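You operate a simulated robot arm through the tools that you are given. There is no shell and no other tool. Be economical: measure what you need, move in short steps, check, and stop when the job is done.

Carry out the task below with a simulated robot arm. There is one attempt and no reset: what you move stays moved.

## Task
Fold carton nine shut on the small turntable and check that it lies flat.
Fine: fold flap seven, give the small turntable a quarter turn anticlockwise to fold flap eight, turn it square again, then let the height rod down on the flaps and raise it again.

The check looks at the end state, three seconds after you hand in, the way a careful person would. Anything else that was tipped, shoved, dropped, spilled or broken makes it a failure. Flat cloth is picked up by pressing the open fingertips on it (5 to 10 N) and closing them slowly along it; thin cloth reads only 2 to 8 mm in the jaws.

## Robot
A 7-joint arm with a two-finger parallel gripper, fixed in place. Base frame: the origin is at the foot of the arm, x ahead of it, y to its left, z up. Lengths are in mm, angles in degrees, forces in N, time in s.
With the tool pointing down near the work surface it reaches from about 100 to 620 mm from the base axis. Its first joint turns from -115.0 to 115.0 degrees. Payload 3.91 kg.
The TCP is the grasp point between the finger pads, 30 mm short of the fingertips. In the tool frame z runs along the fingers and y along their closing line. Largest opening 110 mm; finger width 20, thickness 10; the body of the gripper, 48 by 112 mm, starts 55 mm behind the TCP.
Orientation is that of the tool frame in the base frame, as a unit quaternion [x, y, z, w]. With the fingers straight down and closing along the base's y, the tool's x points along the base's -x, its y along +y and its z along -z.

## Interface
- The arm moves only by the tool send_rows. Its arguments are lists of equal length, an entry for each row: "jaw": the finger opening in cm, from 0 to 11; "travel": the shift along the tool's x, y, z in cm, a list of three; "turn": the turn, a rotation vector about the tool's x, y, z in degrees, a list of three. In form: {"jaw": [jaw, ...], "travel": [[dx, dy, dz], ...], "turn": [[wx, wy, wz], ...]}. A call has 1 to 8 rows; each row shifts and turns the commanded pose from where the row before left it, along the tool's axes as they then stand. Rows are played at 5 a second. More than 50 mm and 8.6 degrees between two rows, or a gripper value outside its range, and nothing of the call is played. A pose out of reach is approached as far as the arm can. The call stops where the force on the tool passes 40 N (or 10 N more than at its start, if that is more) or the arm is blocked; 0.2 s more then pass. Each finger travels about 108 mm/s and halts on what it meets, pressing with about 24 N; the grip force reading is that of the motor and also rises with nothing between the fingers. The clock runs only during rows and for 0.2 s after the last one: add rows that do not move to give the fingers time. It gives the time, the measured TCP pose, the force on the tool (base axes), the opening and the grip force at its end, in the units of the frame above (readings bear some noise), with the torque about the TCP (base axes, N m) and any sound that the robot's microphone picked up.
- Cameras (640 x 400 px; columns grow to the right, rows downward): "scene" is fixed at [215.3, -500, 1360.6]; the picture's right is [0.85, -0.52, 0.00], its down [-0.08, -0.14, -0.99] and it looks along [0.51, 0.84, -0.16] (base axes); focal length 214 px, centre (320, 200). "wrist" rides on the gripper at [72, 17, -103] in the tool frame; the picture's right is [-0.23, 0.97, 0.00], its down [-0.76, -0.18, -0.62] and it looks along [-0.61, -0.14, 0.78] (tool axes); focal length 222 px, centre (320, 200). There is no depth. A picture from a camera that has moved, and an enlarged one, comes with that camera's place and axes in the base frame and with its lens. The place of the scene camera against the robot may be out by one fixed shift of up to 18 mm in any direction.
- get_image(camera): a new picture of that camera. The clock stands still meanwhile.
- slide_trunk(by): slides the trunk up (or, below 0, down) by that many mm; the arm rides with it, the base frame stays. It gives what a move gives, with no picture.
- zoom(camera, box): a new picture of the part [left, top, right, bottom] of that camera's present view, enlarged. The clock stands still meanwhile.
- close_job(): hands the job in; it is judged then, once.

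Work in short steps. Places have to be worked out from the pictures, the camera data and where the tool is seen: move nearer, look again, correct. Check each grasp and each placing, and mend what went wrong. You have 120 turns and 76 pictures in all, those below and enlarged ones among them. Open the gripper and draw the arm clear of the work before you hand the job in, unless the task says otherwise; then end with one line.

The tools are called after "Call:" by a JSON object that holds its "op" and its "data". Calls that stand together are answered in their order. send_rows: Moves the arm, as the interface text tells. Its arguments: {"type":"object","properties":{"jaw":{"type":"array","items":{"type":"number"}},"travel":{"type":"array","items":{"type":"array","items":{"type":"number"}}},"turn":{"type":"array","items":{"type":"array","items":{"type":"number"}}}},"required":["jaw","travel","turn"]} The other tools are called the same way: slide_trunk (by) slides the trunk up or down; get_image (camera) takes a picture; zoom (camera, box) takes an enlarged picture of a part of a camera's view; close_job () hands the job in.

At the start:

```text
time: 0.0
tool_pos: [449.3, -90.9, 1441.2]
orientation: [0.001, 1.0, -0.001, 0.0]
ft_force: [0.0, 0.4, -0.2]
ft_torque: [0.05, -0.01, -0.03]
opening: 109.8
finger_force: 0.0
trunk travel left (down, up): [-875.0, 115.0]
```

scene: 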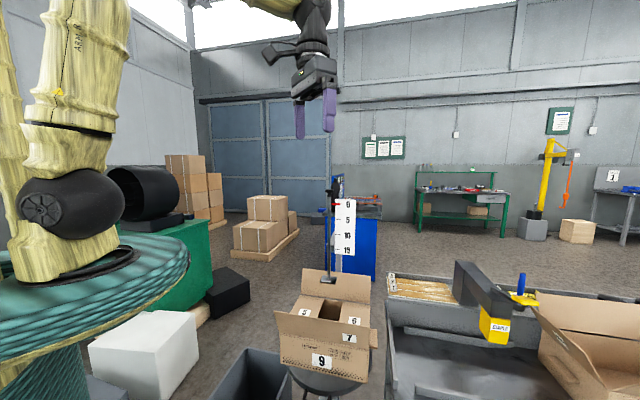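
wrist: 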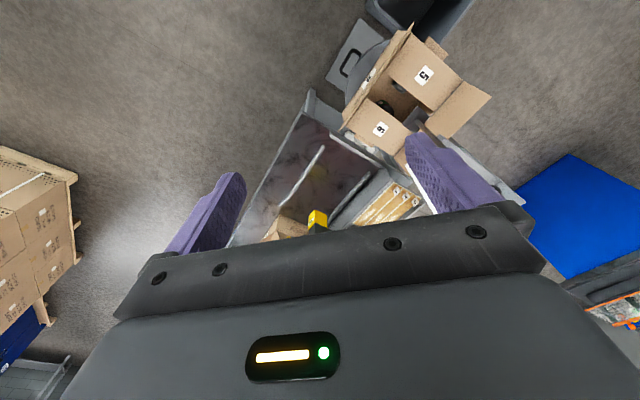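

The scene shows carton nine ahead with flaps around it and a height rod behind. I enlarge it to read the layout.

Call:
{"op": "zoom", "data": {"camera": "scene", "box": [240, 160, 420, 400]}}

Call:
{"op": "zoom", "data": {"camera": "wrist", "box": [300, 0, 540, 220]}}

```text
1.67 times, centred on (330, 280) of scene
camera zoom: at [215.3, -500.0, 1360.6], right [0.85, -0.52, 0.0], down [-0.08, -0.14, -0.99], along [0.51, 0.84, -0.16], focal length 358 px, centre (303, 67)
```

zoom: 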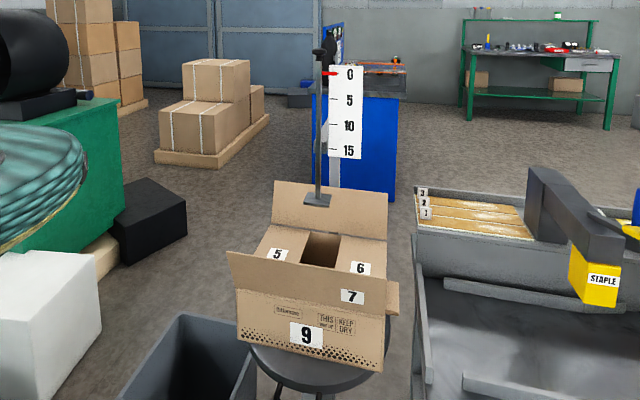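

```text
1.82 times, centred on (420, 110) of wrist
camera zoom: at [377.4, -75.6, 1544.9], right [0.23, 0.97, 0.0], down [0.76, -0.18, 0.62], along [0.61, -0.14, -0.78], focal length 404 px, centre (138, 364)
```

zoom: 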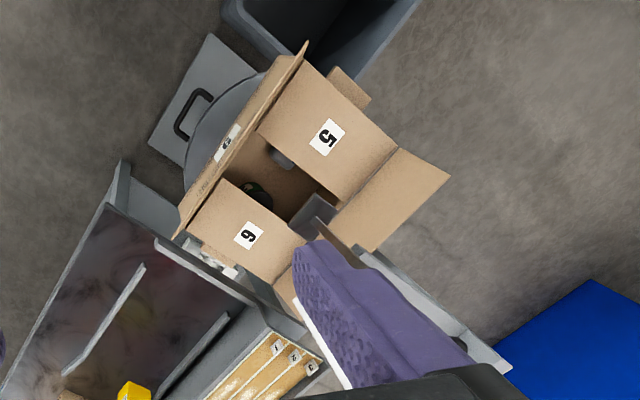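

Triangulating: carton top is near z 750, centred around (650,145), and turned about 45°. The front wall and flap 7 hinge are near (573,65), with the rod plate at about (634,128,932). I slide the trunk down part way and look again.

Call:
{"op": "slide_trunk", "data": {"by": -300}}

Call:
{"op": "get_image", "data": {"camera": "wrist"}}

Call:
{"op": "get_image", "data": {"camera": "scene"}}

```text
time: 3.0
tool_pos: [450.4, -93.3, 1141.9]
orientation: [0.001, 1.0, 0.0, -0.001]
ft_force: [0.0, 0.8, -0.2]
ft_torque: [-0.01, 0.01, 0.03]
opening: 109.7
finger_force: 0.0
trunk travel left (down, up): [-575.0, 415.0]
```

```text
71 pictures are left
camera wrist: at [377.3, -75.6, 1245.0], right [0.23, 0.97, 0.0], down [0.76, -0.18, 0.62], along [0.61, -0.14, -0.78], focal length 222 px, centre (320, 200)
```

wrist: 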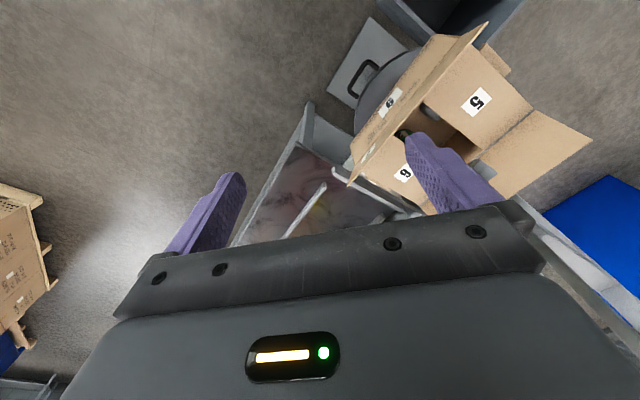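

```text
70 pictures are left
```

scene: 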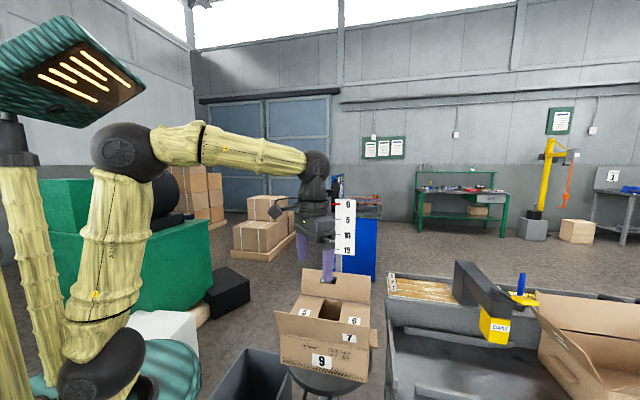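

The view agrees with the estimate. I yaw the tool about 46° so it faces the flap 7 wall square on, lower some, and close the fingers.

Call:
{"op": "send_rows", "data": {"jaw": [0, 0, 0, 0, 0, 0, 0], "travel": [[0, 0, 2], [0, 0, 2], [0, 0, 2], [0, 0, 2], [0, 0, 2], [0, 0, 2], [0, 0, 0]], "turn": [[0, 0, -7.7], [0, 0, -7.7], [0, 0, -7.7], [0, 0, -7.7], [0, 0, -7.7], [0, 0, -7.7], [0, 0, 0]]}}

Call:
{"op": "get_image", "data": {"camera": "wrist"}}

```text
time: 4.6
tool_pos: [449.3, -92.8, 1021.7]
orientation: [-0.393, 0.919, -0.001, 0.0]
ft_force: [-0.1, 0.3, -0.1]
ft_torque: [-0.01, 0.01, 0.03]
opening: 0.1
finger_force: 23.7
trunk travel left (down, up): [-575.0, 415.0]
```

```text
69 pictures are left
camera wrist: at [387.3, -132.8, 1124.8], right [-0.55, 0.84, 0.0], down [0.65, 0.43, 0.62], along [0.52, 0.34, -0.78], focal length 222 px, centre (320, 200)
```

wrist: 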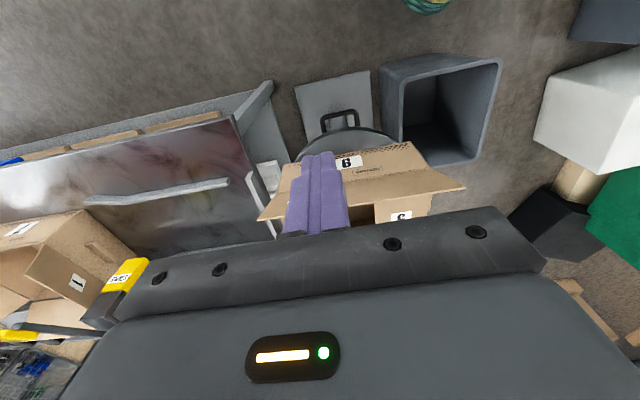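

I enlarge the turntable area to find how it can be turned.

Call:
{"op": "zoom", "data": {"camera": "wrist", "box": [230, 60, 480, 230]}}

Call:
{"op": "zoom", "data": {"camera": "scene", "box": [260, 255, 400, 400]}}

Call:
{"op": "zoom", "data": {"camera": "scene", "box": [300, 160, 400, 290]}}

```text
2.35 times, centred on (355, 145) of wrist
camera zoom: at [387.3, -132.8, 1124.8], right [-0.55, 0.84, 0.0], down [0.65, 0.43, 0.62], along [0.52, 0.34, -0.78], focal length 523 px, centre (238, 329)
```

zoom: 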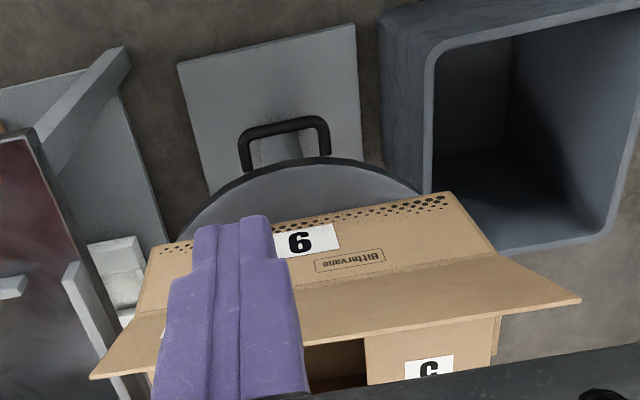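

```text
2.76 times, centred on (330, 328) of scene
camera zoom: at [215.3, -500.0, 1360.6], right [0.85, -0.52, 0.0], down [-0.08, -0.14, -0.99], along [0.51, 0.84, -0.16], focal length 592 px, centre (292, -152)
```

zoom: 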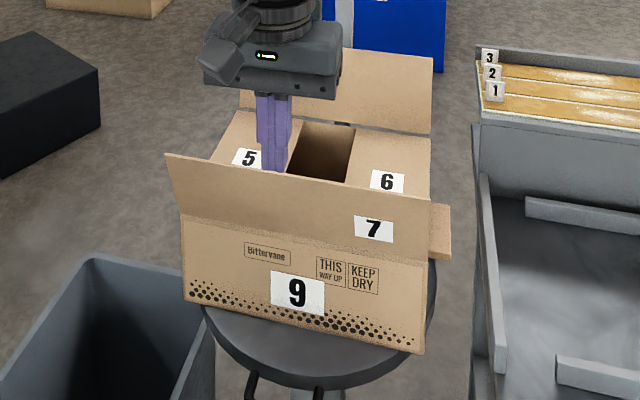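

```text
3.08 times, centred on (350, 225) of scene
camera zoom: at [215.3, -500.0, 1360.6], right [0.85, -0.52, 0.0], down [-0.08, -0.14, -0.99], along [0.51, 0.84, -0.16], focal length 660 px, centre (228, 123)
```

zoom: 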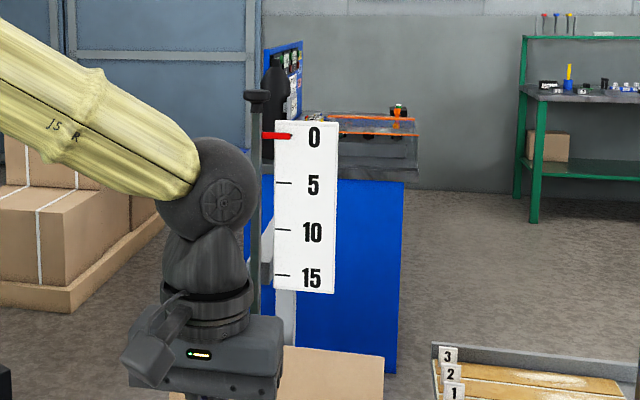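

The turntable has a black U-handle on its front rim, and flap 7 stands slightly outward. I tilt the tool 45° so that the fingertips point forward and down and the body keeps clear of the rod.

Call:
{"op": "send_rows", "data": {"jaw": [0, 0, 0, 0, 0, 0, 0], "travel": [[0, 0, 0], [0, 0, 0], [0, 0, 0], [0, 0, 0], [0, 0, 0], [0, 0, 0], [0, 0, 0]], "turn": [[0, -7.5, 0], [0, -7.5, 0], [0, -7.5, 0], [0, -7.5, 0], [0, -7.5, 0], [0, -7.5, 0], [0, 0, 0]]}}

Call:
{"op": "get_image", "data": {"camera": "wrist"}}

Call:
{"op": "get_image", "data": {"camera": "scene"}}

```text
time: 6.2
tool_pos: [450.0, -92.4, 1020.6]
orientation: [-0.362, 0.85, 0.151, 0.353]
ft_force: [0.4, 0.5, 0.4]
ft_torque: [0.01, 0.02, -0.02]
opening: 0.1
finger_force: 24.3
trunk travel left (down, up): [-575.0, 415.0]
```

```text
65 pictures are left
camera wrist: at [351.4, -170.4, 1043.1], right [-0.59, 0.79, 0.16], down [0.19, -0.05, 0.98], along [0.78, 0.61, -0.12], focal length 222 px, centre (320, 200)
```

wrist: 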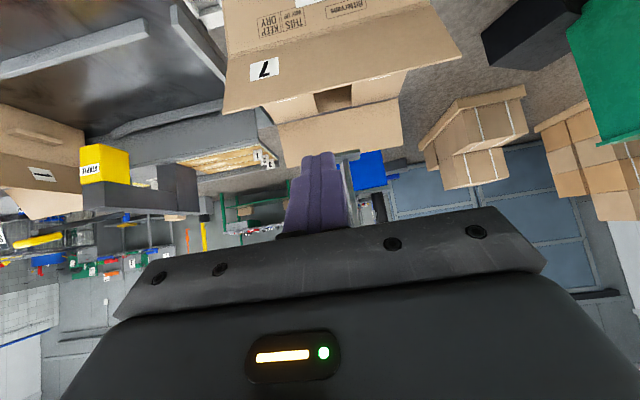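

```text
64 pictures are left
```

scene: 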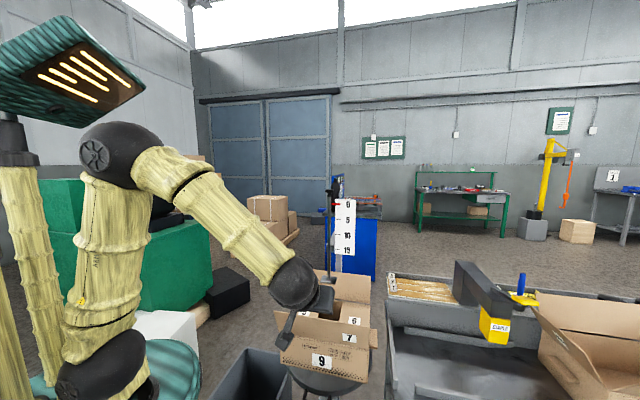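

From two wrist views, flap 7's hinge middle is near (578,62,750) and its top edge near (527,36,865), leaning out about 25°. I lower the trunk so the tip comes level with the upper part of the flap, still about 100 mm away from it.

Call:
{"op": "slide_trunk", "data": {"by": -170}}

Call:
{"op": "get_image", "data": {"camera": "wrist"}}

Call:
{"op": "get_image", "data": {"camera": "scene"}}

```text
time: 8.1
tool_pos: [449.9, -90.8, 850.6]
orientation: [-0.362, 0.85, 0.15, 0.352]
ft_force: [-0.3, 0.4, -0.5]
ft_torque: [0.01, -0.01, -0.01]
opening: 0.1
finger_force: 24.6
trunk travel left (down, up): [-405.0, 585.0]
```

```text
63 pictures are left
camera wrist: at [351.4, -170.3, 873.3], right [-0.59, 0.79, 0.16], down [0.2, -0.05, 0.98], along [0.78, 0.61, -0.12], focal length 222 px, centre (320, 200)
```

wrist: 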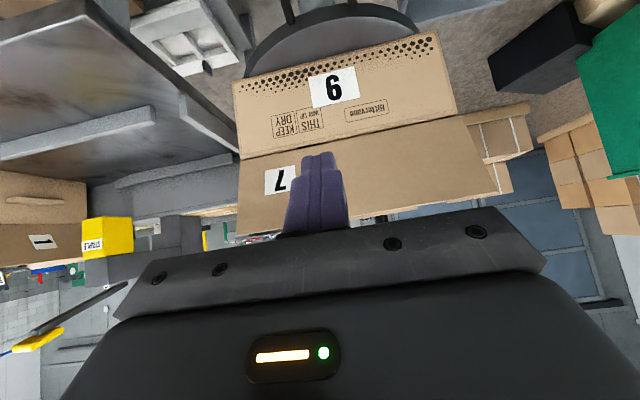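

```text
62 pictures are left
```

scene: 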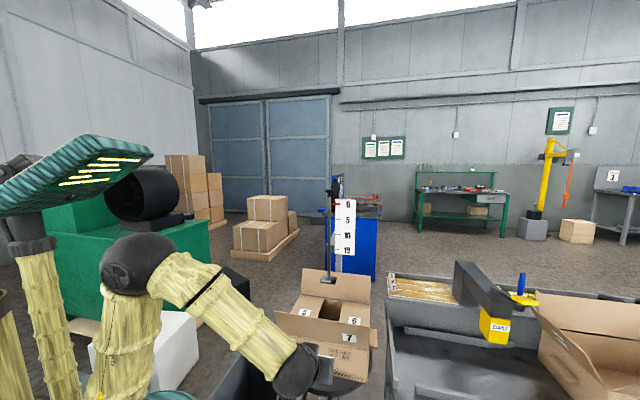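

The refined hinge middle is (557,50,752), and the flap is 121 mm long, leaning 18°. I centre on it and bring the fingertips close to its outer face.

Call:
{"op": "send_rows", "data": {"jaw": [0, 0, 0, 0], "travel": [[0, 2.4, 0], [-2.57, 0, 2.57], [-2.57, 0, 2.57], [-2.5, 0, 2.5]], "turn": [[0, 0, 0], [0, 0, 0], [0, 0, 0], [0, 0, 0]]}}

Call:
{"op": "get_image", "data": {"camera": "wrist"}}

```text
time: 9.1
tool_pos: [507.6, 4.2, 850.9]
orientation: [-0.362, 0.85, 0.15, 0.352]
ft_force: [0.2, -0.3, -0.7]
ft_torque: [0.02, -0.01, 0.03]
opening: 0.2
finger_force: 24.6
trunk travel left (down, up): [-405.0, 585.0]
```

```text
61 pictures are left
camera wrist: at [409.1, -74.7, 873.3], right [-0.59, 0.79, 0.16], down [0.2, -0.05, 0.98], along [0.78, 0.61, -0.12], focal length 222 px, centre (320, 200)
```

wrist: 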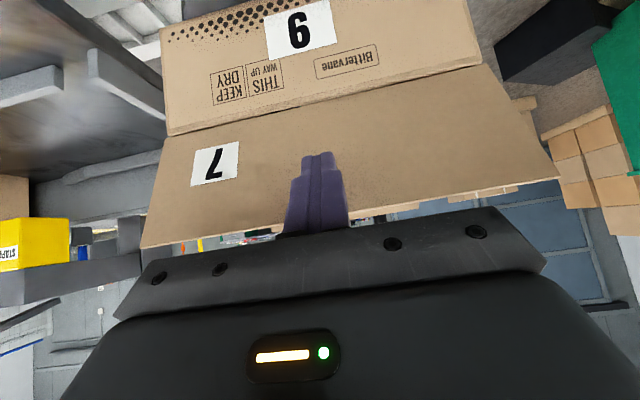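

The fingertips sit just off the flap face. I start the folding arc with three steps inward.

Call:
{"op": "send_rows", "data": {"jaw": [0, 0, 0, 0], "travel": [[-1.5, 0, 0.95], [-1.4, 0, 0.95], [-1.9, 0, 1.9], [-1.1, 0, 2.4]], "turn": [[0, 0, 0], [0, 0, 0], [0, 0, 0], [0, 0, 0]]}}

Call:
{"op": "get_image", "data": {"camera": "wrist"}}

Call:
{"op": "zoom", "data": {"camera": "scene", "box": [250, 230, 420, 400]}}

```text
time: 10.1
tool_pos: [566.1, 64.5, 849.4]
orientation: [-0.363, 0.85, 0.15, 0.352]
ft_force: [1.0, -0.1, 0.0]
ft_torque: [0.03, -0.01, 0.04]
opening: 0.1
finger_force: 24.6
trunk travel left (down, up): [-405.0, 585.0]
```

```text
60 pictures are left
camera wrist: at [468.3, -13.9, 871.8], right [-0.59, 0.79, 0.16], down [0.2, -0.05, 0.98], along [0.78, 0.61, -0.12], focal length 222 px, centre (320, 200)
```

wrist: 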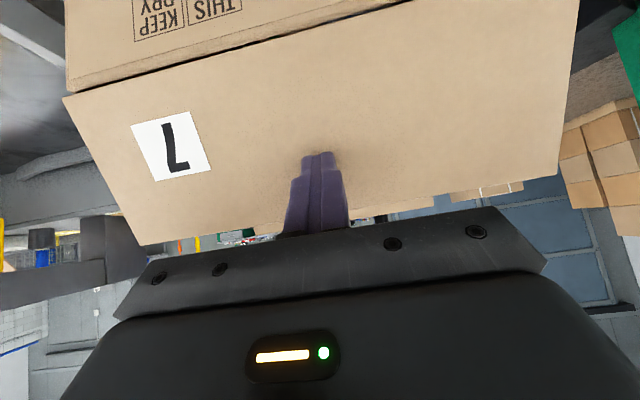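

```text
2.35 times, centred on (335, 315) of scene
camera zoom: at [215.3, -500.0, 1360.6], right [0.85, -0.52, 0.0], down [-0.08, -0.14, -0.99], along [0.51, 0.84, -0.16], focal length 505 px, centre (285, -71)
```

zoom: 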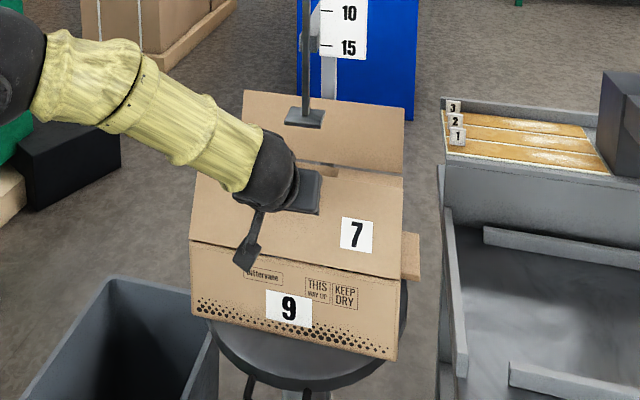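

The flap is folding smoothly with almost no force. I continue the arc downward.

Call:
{"op": "send_rows", "data": {"jaw": [0, 0, 0, 0, 0], "travel": [[-0.4, 0, 2.7], [0.3, 0, 1.35], [0.3, 0, 1.35], [0.6, 0, 1.15], [0.3, 0, 0.6]], "turn": [[0, 0, 0], [0, 0, 0], [0, 0, 0], [0, 0, 0], [0, 0, 0]]}}

Call:
{"op": "zoom", "data": {"camera": "scene", "box": [250, 230, 420, 400]}}

```text
time: 11.3
tool_pos: [595.8, 95.3, 791.9]
orientation: [-0.361, 0.85, 0.149, 0.352]
ft_force: [0.1, 0.8, 0.1]
ft_torque: [0.01, -0.03, 0.02]
opening: 0.0
finger_force: 24.0
trunk travel left (down, up): [-405.0, 585.0]
```

```text
2.35 times, centred on (335, 315) of scene
camera zoom: at [215.3, -500.0, 1360.6], right [0.85, -0.52, 0.0], down [-0.08, -0.14, -0.99], along [0.51, 0.84, -0.16], focal length 505 px, centre (285, -71)
```

zoom: 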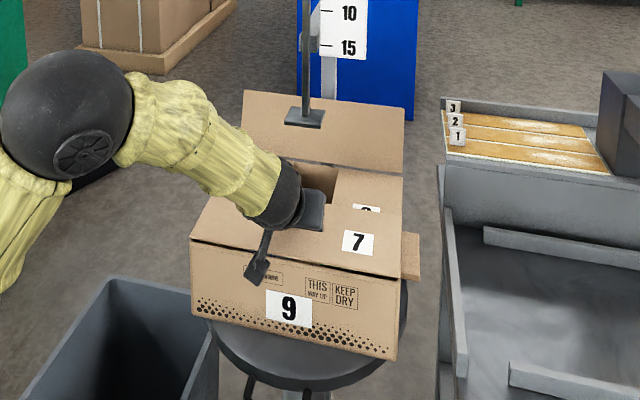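

The flap is nearly down and I feel no load yet, so I press straight down in small steps until contact shows.

Call:
{"op": "send_rows", "data": {"jaw": [0, 0, 0], "travel": [[0.4, 0, 0.4], [0.4, 0, 0.4], [0.0, 0, 0.0]], "turn": [[0, 0, 0], [0, 0, 0], [0, 0, 0]]}}

Call:
{"op": "get_image", "data": {"camera": "wrist"}}

```text
time: 12.0
tool_pos: [598.2, 95.2, 786.7]
orientation: [-0.363, 0.847, 0.147, 0.359]
ft_force: [3.2, 2.3, 11.1]
ft_torque: [0.03, 0.07, 0.01]
opening: 0.0
finger_force: 23.3
trunk travel left (down, up): [-405.0, 585.0]
stopped in row 3: the force on the tool passed its limit at 42 N (the readings are from after the stop); the commanded pose is now the measured one
```

```text
57 pictures are left
camera wrist: at [499.4, 18.0, 807.4], right [-0.59, 0.79, 0.15], down [0.18, -0.05, 0.98], along [0.78, 0.61, -0.11], focal length 222 px, centre (320, 200)
```

wrist: 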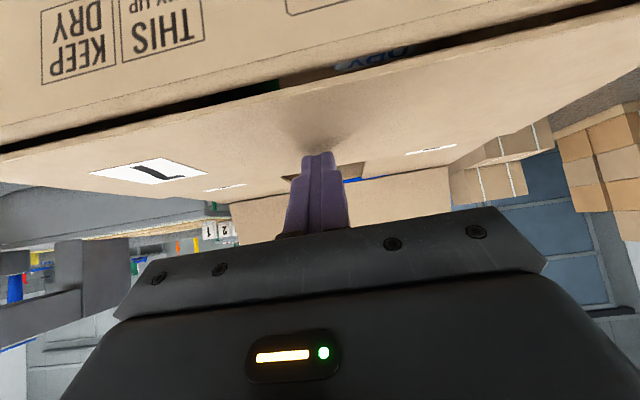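

The flap bottomed out at z ≈ 758 (a brief 42 N). I lift away and see whether it stays down.

Call:
{"op": "send_rows", "data": {"jaw": [0, 0, 0, 0], "travel": [[-0.5, 0, -0.5], [0, 0, -3], [0, 0, -4], [0, 0, -4]], "turn": [[0, 0, 0], [0, 0, 0], [0, 0, 0], [0, 0, 0]]}}

Call:
{"op": "get_image", "data": {"camera": "wrist"}}

Call:
{"op": "zoom", "data": {"camera": "scene", "box": [250, 230, 420, 400]}}

```text
time: 13.0
tool_pos: [544.3, 40.1, 868.4]
orientation: [-0.362, 0.849, 0.148, 0.356]
ft_force: [0.5, 0.2, 0.3]
ft_torque: [0.02, 0.05, -0.02]
opening: 0.0
finger_force: 24.2
trunk travel left (down, up): [-405.0, 585.0]
```

```text
56 pictures are left
camera wrist: at [444.4, -38.2, 888.8], right [-0.59, 0.79, 0.16], down [0.19, -0.05, 0.98], along [0.78, 0.61, -0.12], focal length 222 px, centre (320, 200)
```

wrist: 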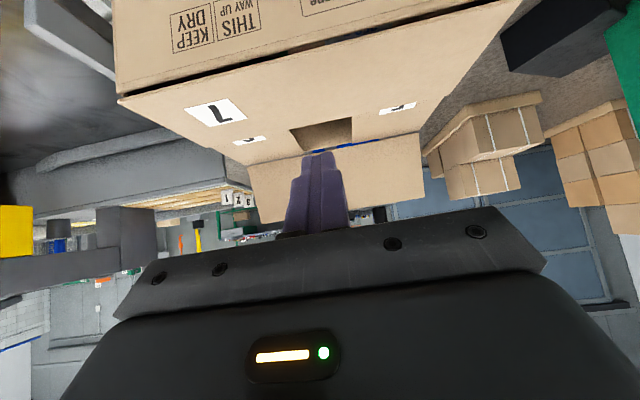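

```text
2.35 times, centred on (335, 315) of scene
camera zoom: at [215.3, -500.0, 1360.6], right [0.85, -0.52, 0.0], down [-0.08, -0.14, -0.99], along [0.51, 0.84, -0.16], focal length 505 px, centre (285, -71)
```

zoom: 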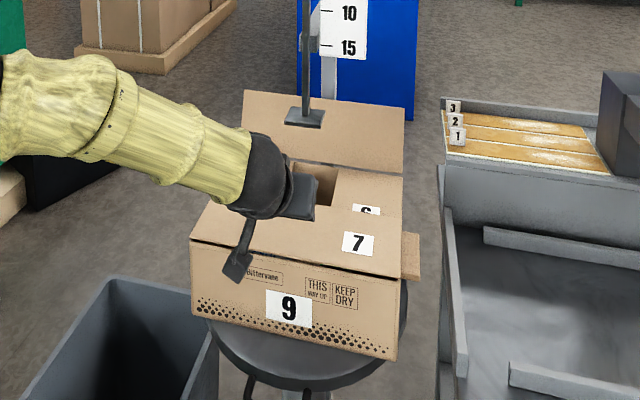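

Flap 7 stays folded. I now back away and tilt the tool back to vertical to look at the handle.

Call:
{"op": "send_rows", "data": {"jaw": [0, 0, 0, 0, 0, 0, 0], "travel": [[2.8, 0, -2.8], [2.8, 0, -2.8], [2.8, 0, -2.8], [0, 0, 0], [0, 0, 0], [0, 0, 0], [0, 0, 0]], "turn": [[0, 0, 0], [0, 7.5, 0], [0, 7.5, 0], [0, 7.5, 0], [0, 7.5, 0], [0, 7.5, 0], [0, 7.5, 0]]}}

Call:
{"op": "get_image", "data": {"camera": "wrist"}}

```text
time: 14.6
tool_pos: [462.1, -45.8, 872.1]
orientation: [-0.391, 0.92, -0.002, 0.004]
ft_force: [0.0, 0.6, 0.7]
ft_torque: [0.03, -0.03, 0.03]
opening: 0.0
finger_force: 23.9
trunk travel left (down, up): [-405.0, 585.0]
```

```text
54 pictures are left
camera wrist: at [398.4, -86.5, 975.1], right [-0.54, 0.84, -0.01], down [0.65, 0.43, 0.63], along [0.53, 0.34, -0.78], focal length 222 px, centre (320, 200)
```

wrist: 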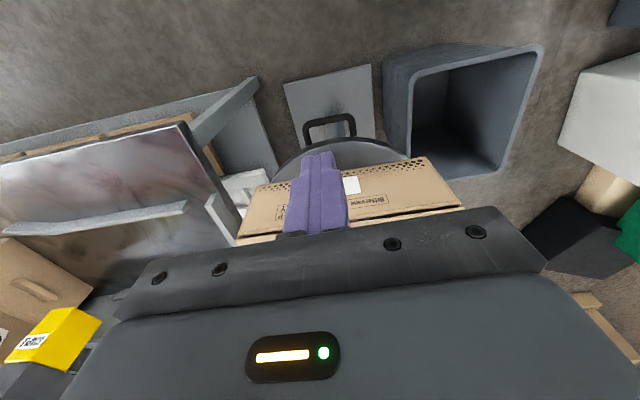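

I enlarge the handle.

Call:
{"op": "zoom", "data": {"camera": "wrist", "box": [250, 60, 450, 220]}}

```text
2.50 times, centred on (350, 140) of wrist
camera zoom: at [398.4, -86.5, 975.1], right [-0.54, 0.84, -0.01], down [0.65, 0.43, 0.63], along [0.53, 0.34, -0.78], focal length 555 px, centre (245, 350)
```

zoom: 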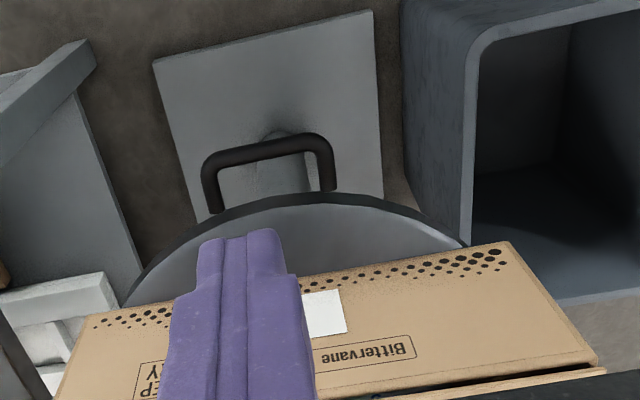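

The handle bar is at about (497,-8,612) and the pivot near (644,138), so after a quarter turn the handle would be near (790,-8). Before committing I test in free air above whether a tilted tool can reach there.

Call:
{"op": "send_rows", "data": {"jaw": [0, 0, 0, 0, 0, 0, 0], "travel": [[0, -3.4, 0], [0, -3.4, 0], [0, -3.4, 0], [0, -3.4, 0], [0, -3.4, 0], [0, -3.4, 0], [0, 0, 0]], "turn": [[0, -7.5, 0], [0, -7.5, 0], [0, -7.5, 0], [0, -7.5, 0], [0, -7.5, 0], [0, -7.5, 0], [0, 0, 0]]}}

Call:
{"op": "get_image", "data": {"camera": "wrist"}}

Call:
{"op": "get_image", "data": {"camera": "scene"}}

```text
time: 16.2
tool_pos: [609.7, -186.7, 871.7]
orientation: [-0.363, 0.848, 0.149, 0.357]
ft_force: [0.0, -0.3, 0.4]
ft_torque: [0.02, 0.0, 0.04]
opening: 0.3
finger_force: 24.1
trunk travel left (down, up): [-405.0, 585.0]
```

```text
52 pictures are left
camera wrist: at [510.3, -264.7, 893.5], right [-0.59, 0.79, 0.16], down [0.19, -0.05, 0.98], along [0.78, 0.61, -0.11], focal length 222 px, centre (320, 200)
```

wrist: 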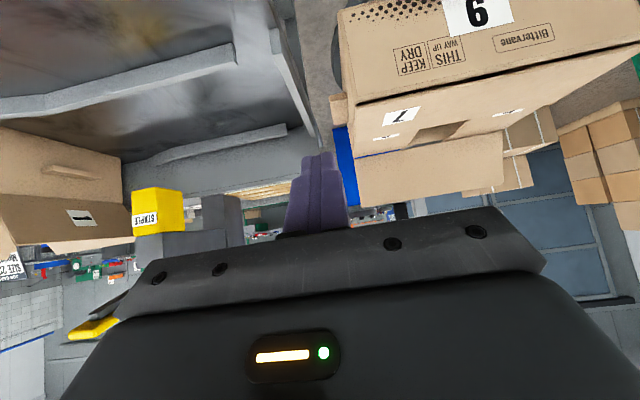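

```text
51 pictures are left
```

scene: 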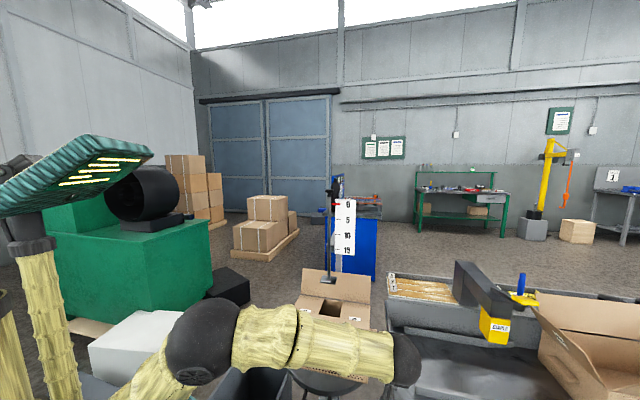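

There's room to advance. I move inward along the carton's right side, above everything, to test reach.

Call:
{"op": "send_rows", "data": {"jaw": [0, 0, 0, 0, 0, 0, 0], "travel": [[-3, 0, 3], [-3, 0, 3], [-3, 0, 3], [-3, 0, 3], [-3, 0, 3], [-3, 0, 3], [0, 0, 0]], "turn": [[0, 0, 0], [0, 0, 0], [0, 0, 0], [0, 0, 0], [0, 0, 0], [0, 0, 0], [0, 0, 0]]}}

Call:
{"op": "get_image", "data": {"camera": "scene"}}

Call:
{"op": "get_image", "data": {"camera": "wrist"}}

```text
time: 17.8
tool_pos: [785.7, -3.1, 875.4]
orientation: [-0.362, 0.848, 0.149, 0.356]
ft_force: [0.0, -0.3, 0.2]
ft_torque: [0.01, -0.01, -0.02]
opening: 0.2
finger_force: 23.6
trunk travel left (down, up): [-405.0, 585.0]
```

```text
50 pictures are left
```

scene: 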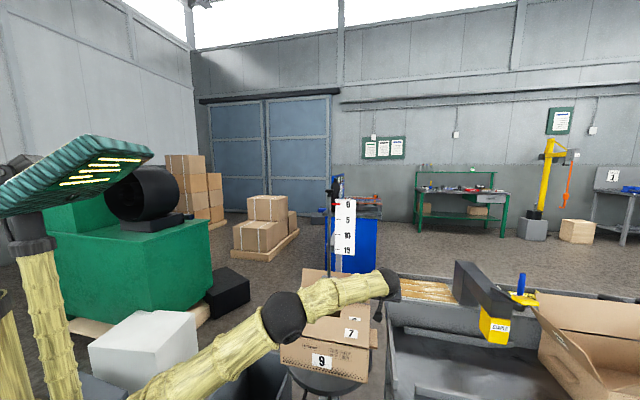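

```text
49 pictures are left
camera wrist: at [686.8, -80.7, 896.0], right [-0.59, 0.79, 0.16], down [0.19, -0.05, 0.98], along [0.78, 0.61, -0.12], focal length 222 px, centre (320, 200)
```

wrist: 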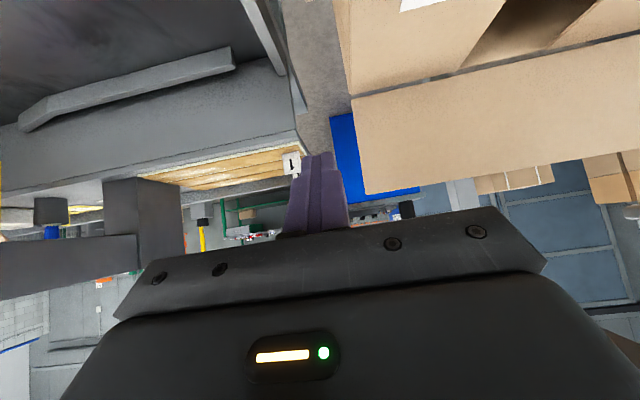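

Full reach is fine here. The cart's left wall top is at about z 631, only some 35 mm beyond the handle's end position, so I want a smaller tilt for clearance. I test 25° here.

Call:
{"op": "send_rows", "data": {"jaw": [0, 0, 0, 0], "travel": [[0, 0, 0], [0, 0, 0], [0, 0, 0], [0, 0, 0]], "turn": [[0, 6.7, 0], [0, 6.7, 0], [0, 6.6, 0], [0, 0, 0]]}}

Call:
{"op": "get_image", "data": {"camera": "wrist"}}

```text
time: 18.8
tool_pos: [780.6, -1.4, 873.2]
orientation: [-0.383, 0.898, 0.083, 0.202]
ft_force: [0.1, 0.5, 0.1]
ft_torque: [-0.01, 0.02, -0.03]
opening: 0.0
finger_force: 24.4
out of reach, approached as far as the arm can: row 3
trunk travel left (down, up): [-405.0, 585.0]
```

```text
48 pictures are left
camera wrist: at [691.9, -69.5, 935.5], right [-0.56, 0.82, 0.09], down [0.42, 0.18, 0.89], along [0.72, 0.54, -0.45], focal length 222 px, centre (320, 200)
```

wrist: 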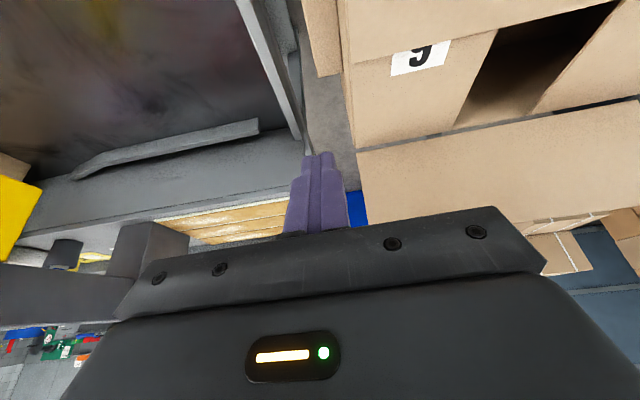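

25° is reachable almost to the end point. Now I retreat the way I came and return to a vertical tool.

Call:
{"op": "send_rows", "data": {"jaw": [0, 0, 0, 0, 0, 3, 5, 5], "travel": [[4.5, 0, -2.1], [4.5, 0, -2.1], [4.5, 0, -2.1], [4.5, 0, -2.1], [4.5, 0, -2.1], [0, 0, 0], [0, 0, 0], [0, 0, 0]], "turn": [[0, 0, 0], [0, 0, 0], [0, 0, 0], [0, 0, 0], [0, 0, 0], [0, 8.3, 0], [0, 8.3, 0], [0, 8.3, 0]]}}

```text
time: 20.6
tool_pos: [608.0, -182.3, 872.3]
orientation: [-0.391, 0.92, -0.001, 0.005]
ft_force: [-0.7, -0.9, 0.7]
ft_torque: [0.0, 0.0, -0.02]
opening: 50.1
finger_force: 0.0
trunk travel left (down, up): [-405.0, 585.0]
```

Now I travel over to above the handle and begin turning the yaw, so the jaw will close radially on the bar.

Call:
{"op": "send_rows", "data": {"jaw": [5, 5, 5, 5, 5, 5, 5, 5], "travel": [[-0.9, 4.02, 0], [-0.9, 4.02, 0], [-0.9, 4.02, 0], [-0.9, 4.02, 0], [-0.85, 4.02, 0], [0, 0, 0], [0, 0, 0], [0, 0, 0]], "turn": [[0, 0, 0], [0, 0, 0], [0, 0, 0], [0, 0, 0], [0, 0, 0], [0, 0, 8.2], [0, 0, 8.2], [0, 0, 8.2]]}}

Call:
{"op": "send_rows", "data": {"jaw": [5, 5, 5, 5, 5, 5, 5, 5], "travel": [[0, 0, 0], [0, 0, 0], [0, 0, 0], [0, 0, 0], [0, 0, 0], [0, 0, 0], [0, 0, 0], [0, 0, 0]], "turn": [[0, 0, 8.2], [0, 0, 8.2], [0, 0, 8.2], [0, 0, 8.2], [0, 0, 8.2], [0, 0, 8.2], [0, 0, 8.2], [0, 0, 8.2]]}}

Call:
{"op": "get_image", "data": {"camera": "wrist"}}

```text
time: 22.4
tool_pos: [495.0, -10.7, 870.5]
orientation: [-0.186, 0.983, 0.0, 0.005]
ft_force: [0.2, 0.6, 0.1]
ft_torque: [-0.01, -0.01, -0.02]
opening: 50.1
finger_force: 0.0
trunk travel left (down, up): [-405.0, 585.0]
```

```text
time: 24.2
tool_pos: [493.8, -10.1, 870.7]
orientation: [0.376, 0.927, 0.002, 0.005]
ft_force: [0.5, -0.6, -0.4]
ft_torque: [0.01, -0.03, 0.0]
opening: 50.1
finger_force: 0.0
trunk travel left (down, up): [-405.0, 585.0]
```

```text
47 pictures are left
camera wrist: at [452.8, 51.7, 974.0], right [0.84, 0.54, 0.01], down [0.42, -0.66, 0.63], along [0.34, -0.52, -0.78], focal length 222 px, centre (320, 200)
```

wrist: 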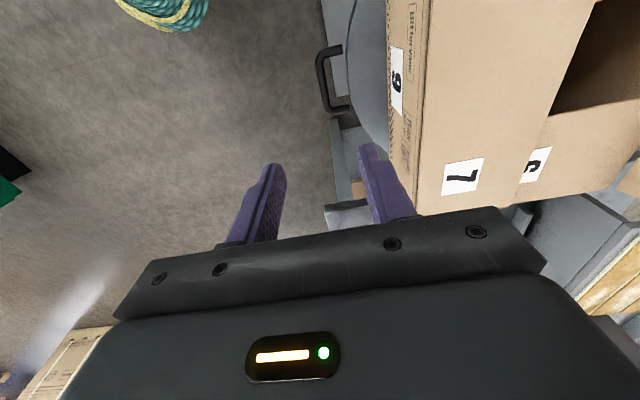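

The handle re-measures at (494,-5,616), and the jaw straddles it in line. I lower the trunk most of the way and check.

Call:
{"op": "slide_trunk", "data": {"by": -190}}

Call:
{"op": "get_image", "data": {"camera": "wrist"}}

Call:
{"op": "zoom", "data": {"camera": "scene", "box": [250, 230, 420, 400]}}

```text
time: 26.3
tool_pos: [494.9, -10.3, 682.1]
orientation: [0.374, 0.927, 0.003, 0.004]
ft_force: [0.1, 0.2, -0.3]
ft_torque: [0.02, 0.04, 0.02]
opening: 50.2
finger_force: 0.0
trunk travel left (down, up): [-215.0, 775.0]
```

```text
46 pictures are left
camera wrist: at [452.7, 51.6, 784.0], right [0.84, 0.54, 0.01], down [0.42, -0.66, 0.63], along [0.35, -0.52, -0.78], focal length 222 px, centre (320, 200)
```

wrist: 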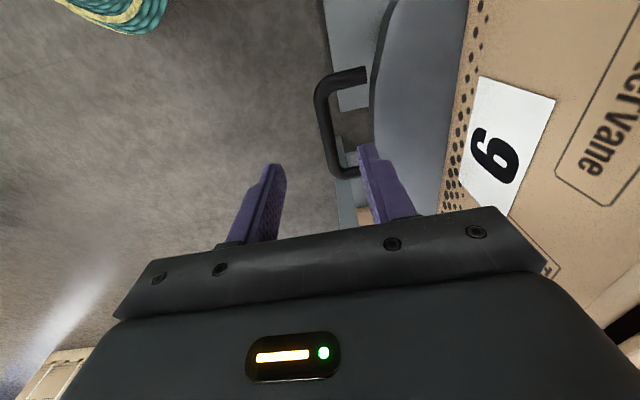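

```text
2.35 times, centred on (335, 315) of scene
camera zoom: at [215.3, -500.0, 1360.6], right [0.85, -0.52, 0.0], down [-0.08, -0.14, -0.99], along [0.51, 0.84, -0.16], focal length 505 px, centre (285, -71)
```

zoom: 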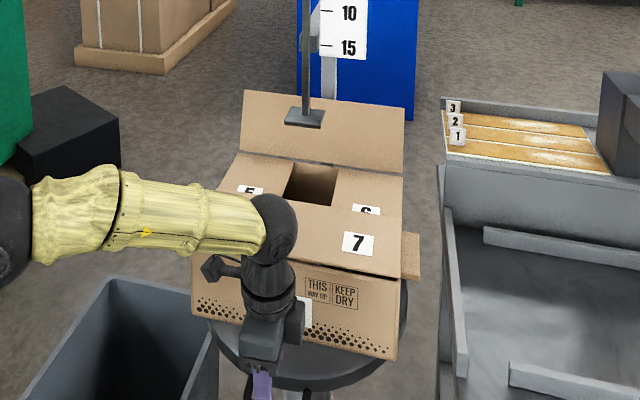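

Combining all views gives bar centre ≈ (500,-4,590). I shift 8 mm inward, narrow the jaw to 28 mm so the inner finger fits between bar and rim, and descend to just above the bar.

Call:
{"op": "send_rows", "data": {"jaw": [2.8, 2.8, 2.8, 2.8], "travel": [[0, 0.7, 0], [0, 0, 2], [0, 0, 2], [0, 0, 0]], "turn": [[0, 0, 0], [0, 0, 0], [0, 0, 0], [0, 0, 0]]}}

Call:
{"op": "get_image", "data": {"camera": "wrist"}}

```text
time: 27.3
tool_pos: [499.3, -5.4, 640.1]
orientation: [0.374, 0.927, 0.003, 0.004]
ft_force: [-0.8, -0.4, 0.0]
ft_torque: [0.01, -0.04, 0.03]
opening: 28.1
finger_force: 0.0
trunk travel left (down, up): [-215.0, 775.0]
```

```text
44 pictures are left
camera wrist: at [457.8, 56.9, 743.5], right [0.84, 0.54, 0.01], down [0.42, -0.66, 0.63], along [0.35, -0.52, -0.78], focal length 222 px, centre (320, 200)
```

wrist: 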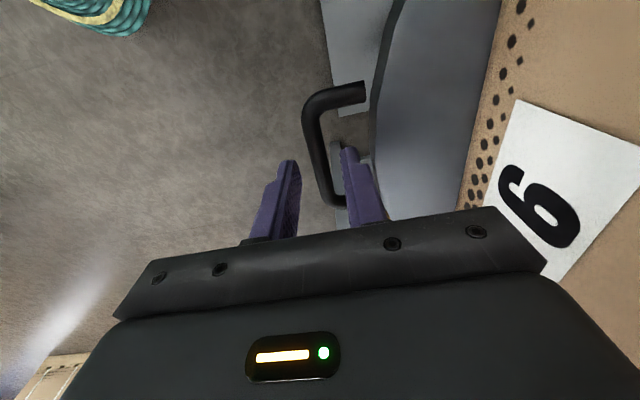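

The bar lies between the fingertips and the inner finger is inside the U. I descend 38 mm.

Call:
{"op": "send_rows", "data": {"jaw": [2.8, 2.8, 2.8], "travel": [[0, 0, 2], [0, 0, 1.8], [0, 0, 0]], "turn": [[0, 0, 0], [0, 0, 0], [0, 0, 0]]}}

Call:
{"op": "get_image", "data": {"camera": "wrist"}}

```text
time: 28.1
tool_pos: [500.4, -5.9, 603.0]
orientation: [0.375, 0.927, 0.003, 0.003]
ft_force: [0.8, -0.5, 0.3]
ft_torque: [0.04, 0.0, 0.01]
opening: 28.0
finger_force: 0.2
trunk travel left (down, up): [-215.0, 775.0]
```

```text
43 pictures are left
camera wrist: at [459.0, 56.8, 705.5], right [0.84, 0.54, 0.01], down [0.42, -0.66, 0.63], along [0.35, -0.52, -0.78], focal length 222 px, centre (320, 200)
```

wrist: 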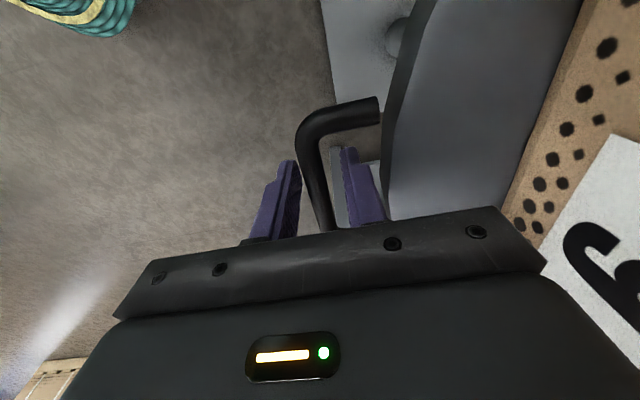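

The bar is well between the pads. I close.

Call:
{"op": "send_rows", "data": {"jaw": [1.5, 0.5, 0, 0], "travel": [[0, 0, 0], [0, 0, 0], [0, 0, 0], [0, 0, 0]], "turn": [[0, 0, 0], [0, 0, 0], [0, 0, 0], [0, 0, 0]]}}

Call:
{"op": "get_image", "data": {"camera": "wrist"}}

```text
time: 29.1
tool_pos: [500.5, -6.1, 602.0]
orientation: [0.374, 0.927, 0.003, 0.003]
ft_force: [-1.7, -1.7, -2.4]
ft_torque: [-0.14, -0.11, 0.04]
opening: 11.8
finger_force: 44.9
trunk travel left (down, up): [-215.0, 775.0]
```

```text
42 pictures are left
camera wrist: at [458.9, 56.7, 705.6], right [0.84, 0.54, 0.01], down [0.42, -0.66, 0.63], along [0.35, -0.52, -0.78], focal length 222 px, centre (320, 200)
```

wrist: 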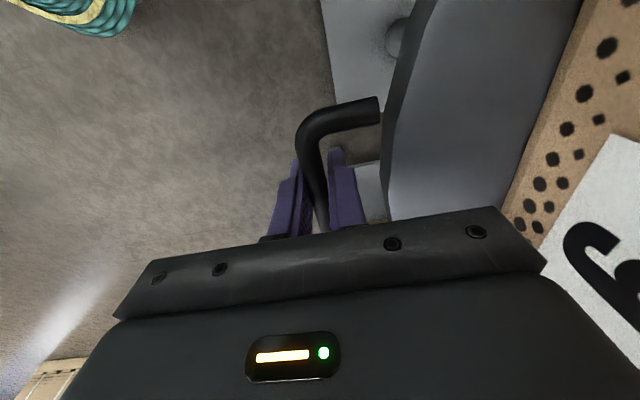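

Gripped at 11.8 mm opening. I start the turn about the pivot (≈203 mm inward) with two 7° steps and watch the forces.

Call:
{"op": "send_rows", "data": {"jaw": [0, 0, 0], "travel": [[-2.47, 0.15, 0], [-2.47, 0.15, 0], [0, 0, 0]], "turn": [[0, 0, -7], [0, 0, -7], [0, 0, 0]]}}

Call:
{"op": "get_image", "data": {"camera": "wrist"}}

Call:
{"op": "zoom", "data": {"camera": "scene", "box": [250, 230, 420, 400]}}

```text
time: 29.9
tool_pos: [539.4, -37.0, 601.0]
orientation: [0.26, 0.966, 0.001, 0.004]
ft_force: [-5.1, -12.6, -3.7]
ft_torque: [0.55, 0.86, -0.35]
opening: 11.9
finger_force: 44.7
trunk travel left (down, up): [-215.0, 775.0]
```

```text
41 pictures are left
camera wrist: at [484.1, 13.8, 705.5], right [0.68, 0.73, 0.01], down [0.56, -0.54, 0.63], along [0.46, -0.43, -0.78], focal length 222 px, centre (320, 200)
```

wrist: 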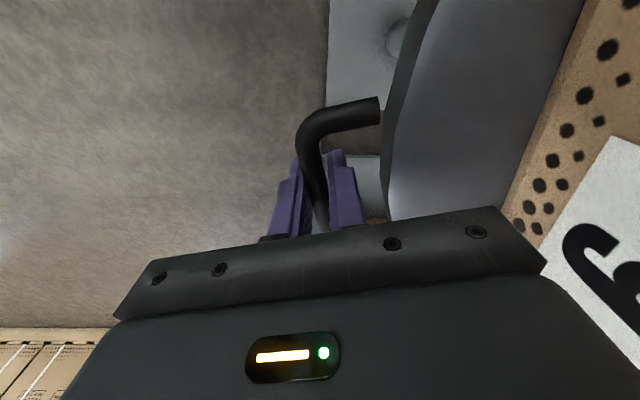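

```text
2.35 times, centred on (335, 315) of scene
camera zoom: at [215.3, -500.0, 1360.6], right [0.85, -0.52, 0.0], down [-0.08, -0.14, -0.99], along [0.51, 0.84, -0.16], focal length 505 px, centre (285, -71)
```

zoom: 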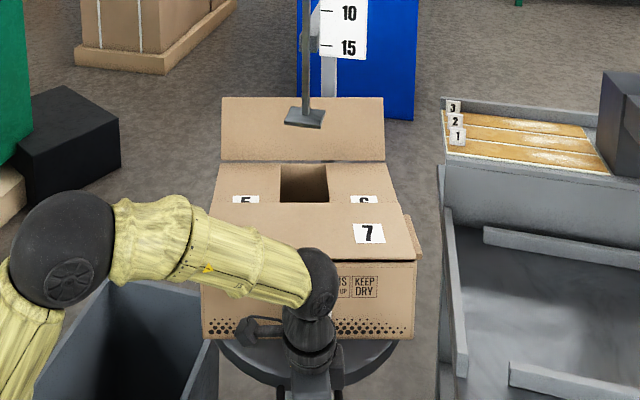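

The table turns smoothly with the handle and only about 13 N radial load. I carry on with three more steps, using slightly less inward pull and beginning to tilt the tool forward for reach.

Call:
{"op": "send_rows", "data": {"jaw": [0, 0, 0, 0], "travel": [[-2.47, 0.0, 0], [-2.467, 0.12, 0.13], [-2.456, 0.14, 0.26], [0, 0, 0]], "turn": [[0, -3, -7], [-0.37, -3, -6.99], [-0.73, -3, -6.96], [0, 0, 0]]}}

Call:
{"op": "zoom", "data": {"camera": "scene", "box": [250, 230, 420, 400]}}

```text
time: 30.9
tool_pos: [609.2, -63.5, 603.4]
orientation: [0.079, 0.993, -0.011, 0.082]
ft_force: [-0.3, -20.0, -4.2]
ft_torque: [0.06, 0.27, -0.73]
opening: 11.8
finger_force: 44.6
trunk travel left (down, up): [-215.0, 775.0]
```

```text
2.35 times, centred on (335, 315) of scene
camera zoom: at [215.3, -500.0, 1360.6], right [0.85, -0.52, 0.0], down [-0.08, -0.14, -0.99], along [0.51, 0.84, -0.16], focal length 505 px, centre (285, -71)
```

zoom: 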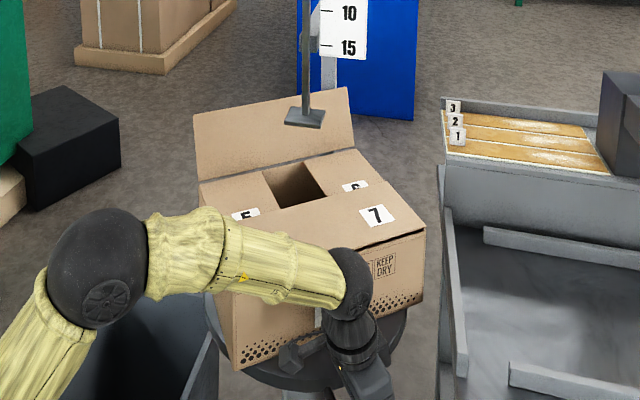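

The carton follows and the measured arc radius is about 206 mm. I continue four more steps, easing the radial load.

Call:
{"op": "send_rows", "data": {"jaw": [0, 0, 0, 0, 0], "travel": [[-2.5, -0.15, 0.395], [-2.475, 0.13, 0.526], [-2.444, 0.14, 0.655], [-2.406, 0.14, 0.782], [0, 0, 0]], "turn": [[-1.09, -3, -6.91], [-1.46, -3, -6.85], [-1.81, -3, -6.76], [-2.16, -3, -6.66], [0, 0, 0]]}}

Call:
{"op": "zoom", "data": {"camera": "scene", "box": [250, 230, 420, 400]}}

Call:
{"op": "get_image", "data": {"camera": "wrist"}}

```text
time: 32.1
tool_pos: [708.4, -61.1, 603.2]
orientation: [-0.163, 0.969, 0.02, 0.183]
ft_force: [11.7, -23.9, -4.8]
ft_torque: [-0.11, 0.36, -0.93]
opening: 12.0
finger_force: 45.0
trunk travel left (down, up): [-215.0, 775.0]
```

```text
2.35 times, centred on (335, 315) of scene
camera zoom: at [215.3, -500.0, 1360.6], right [0.85, -0.52, 0.0], down [-0.08, -0.14, -0.99], along [0.51, 0.84, -0.16], focal length 505 px, centre (285, -71)
```

zoom: 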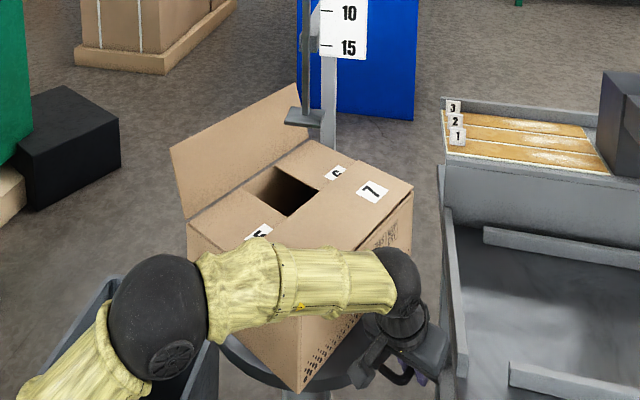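

```text
37 pictures are left
camera wrist: at [603.5, -76.7, 673.5], right [-0.11, 0.99, 0.06], down [0.51, 0.01, 0.86], along [0.85, 0.13, -0.51], focal length 222 px, centre (320, 200)
```

wrist: 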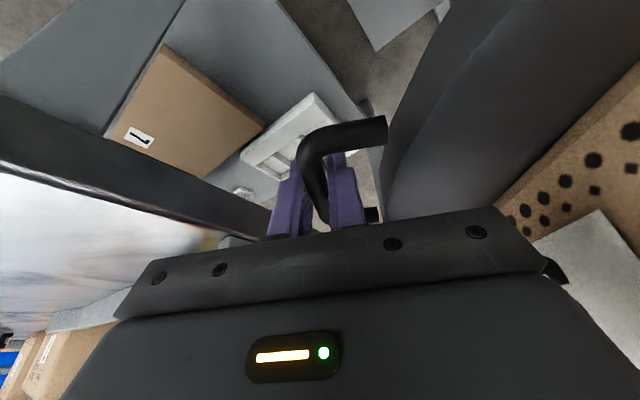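

About 63° turned. The cart wall top comes out near z 608, so the gripper body clears it by about 30 mm. I finish the last 27°, easing the outward load.

Call:
{"op": "send_rows", "data": {"jaw": [0, 0, 0, 0, 0], "travel": [[-2.27, -0.2, 0.87], [-2.23, 0.12, 0.97], [-2.18, 0.12, 1.06], [-2.14, 0.12, 1.16], [0, 0, 0]], "turn": [[-2.42, -2.5, -6.3], [-2.69, -2.5, -6.19], [-2.96, -2.5, -6.07], [-3.22, -2.5, -5.93], [0, 0, 0]]}}

Call:
{"op": "zoom", "data": {"camera": "scene", "box": [250, 230, 420, 400]}}

Call:
{"op": "get_image", "data": {"camera": "wrist"}}

```text
time: 32.6
tool_pos: [727.2, -53.8, 604.0]
orientation: [-0.216, 0.956, 0.03, 0.196]
ft_force: [-1.8, -1.9, 0.8]
ft_torque: [-2.21, -0.64, -1.79]
opening: 12.0
finger_force: 45.2
trunk travel left (down, up): [-215.0, 775.0]
stopped in row 2: the force on the tool passed its limit at 65 N (the readings are from after the stop); the commanded pose is now the measured one
```

```text
2.35 times, centred on (335, 315) of scene
camera zoom: at [215.3, -500.0, 1360.6], right [0.85, -0.52, 0.0], down [-0.08, -0.14, -0.99], along [0.51, 0.84, -0.16], focal length 505 px, centre (285, -71)
```

zoom: 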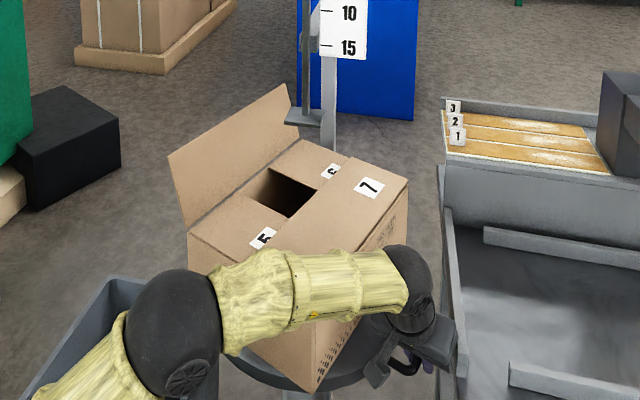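

```text
35 pictures are left
camera wrist: at [623.2, -82.7, 670.7], right [-0.23, 0.97, 0.06], down [0.48, 0.06, 0.87], along [0.85, 0.23, -0.48], focal length 222 px, centre (320, 200)
```

wrist: 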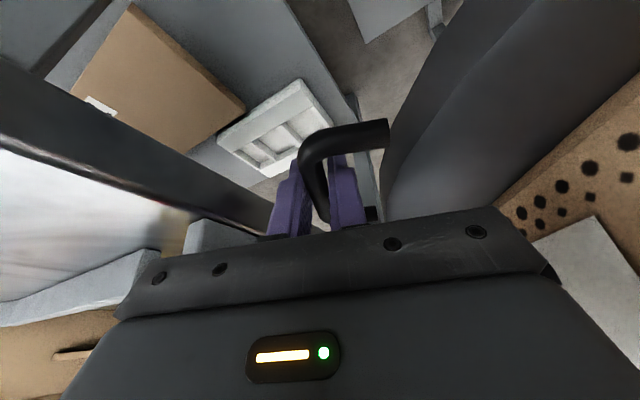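

It stopped on a contact, and the scene suggests the gripper body's outer end has met the cart wall. I back off one small step and look closely.

Call:
{"op": "send_rows", "data": {"jaw": [0, 0], "travel": [[1.1, 0.03, -0.45], [0, 0, 0]], "turn": [[1.2, 0, 2.8], [0, 0, 0]]}}

Call:
{"op": "zoom", "data": {"camera": "scene", "box": [320, 280, 420, 400]}}

Call:
{"op": "zoom", "data": {"camera": "wrist", "box": [60, 100, 320, 300]}}

```text
time: 33.2
tool_pos: [718.4, -58.2, 603.6]
orientation: [-0.19, 0.961, 0.028, 0.198]
ft_force: [6.1, -0.8, 4.7]
ft_torque: [0.24, -0.67, -1.1]
opening: 11.9
finger_force: 45.2
trunk travel left (down, up): [-215.0, 775.0]
```

```text
3.33 times, centred on (370, 340) of scene
camera zoom: at [215.3, -500.0, 1360.6], right [0.85, -0.52, 0.0], down [-0.08, -0.14, -0.99], along [0.51, 0.84, -0.16], focal length 715 px, centre (153, -267)
```

zoom: 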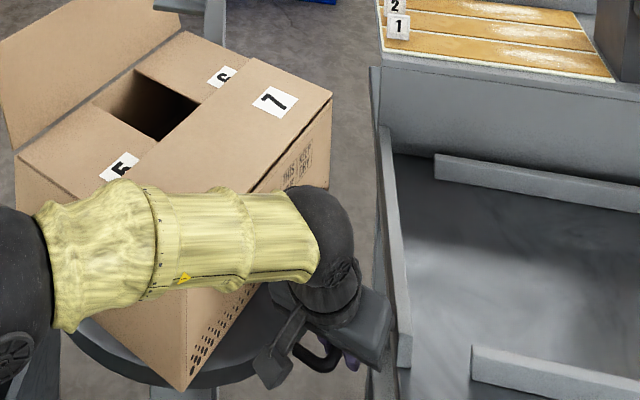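

```text
2.00 times, centred on (190, 200) of wrist
camera zoom: at [612.0, -81.2, 670.3], right [-0.17, 0.98, 0.07], down [0.48, 0.03, 0.88], along [0.86, 0.19, -0.48], focal length 444 px, centre (580, 200)
```

zoom: 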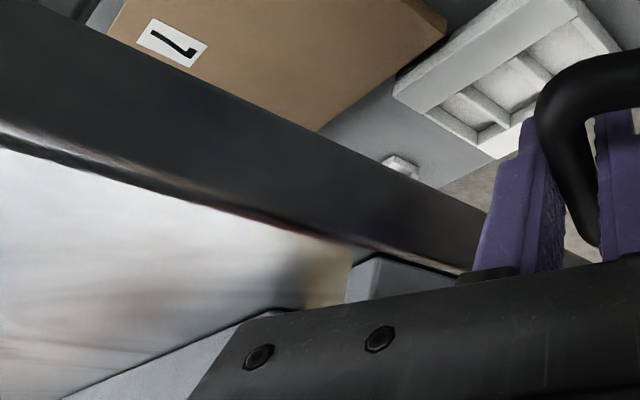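

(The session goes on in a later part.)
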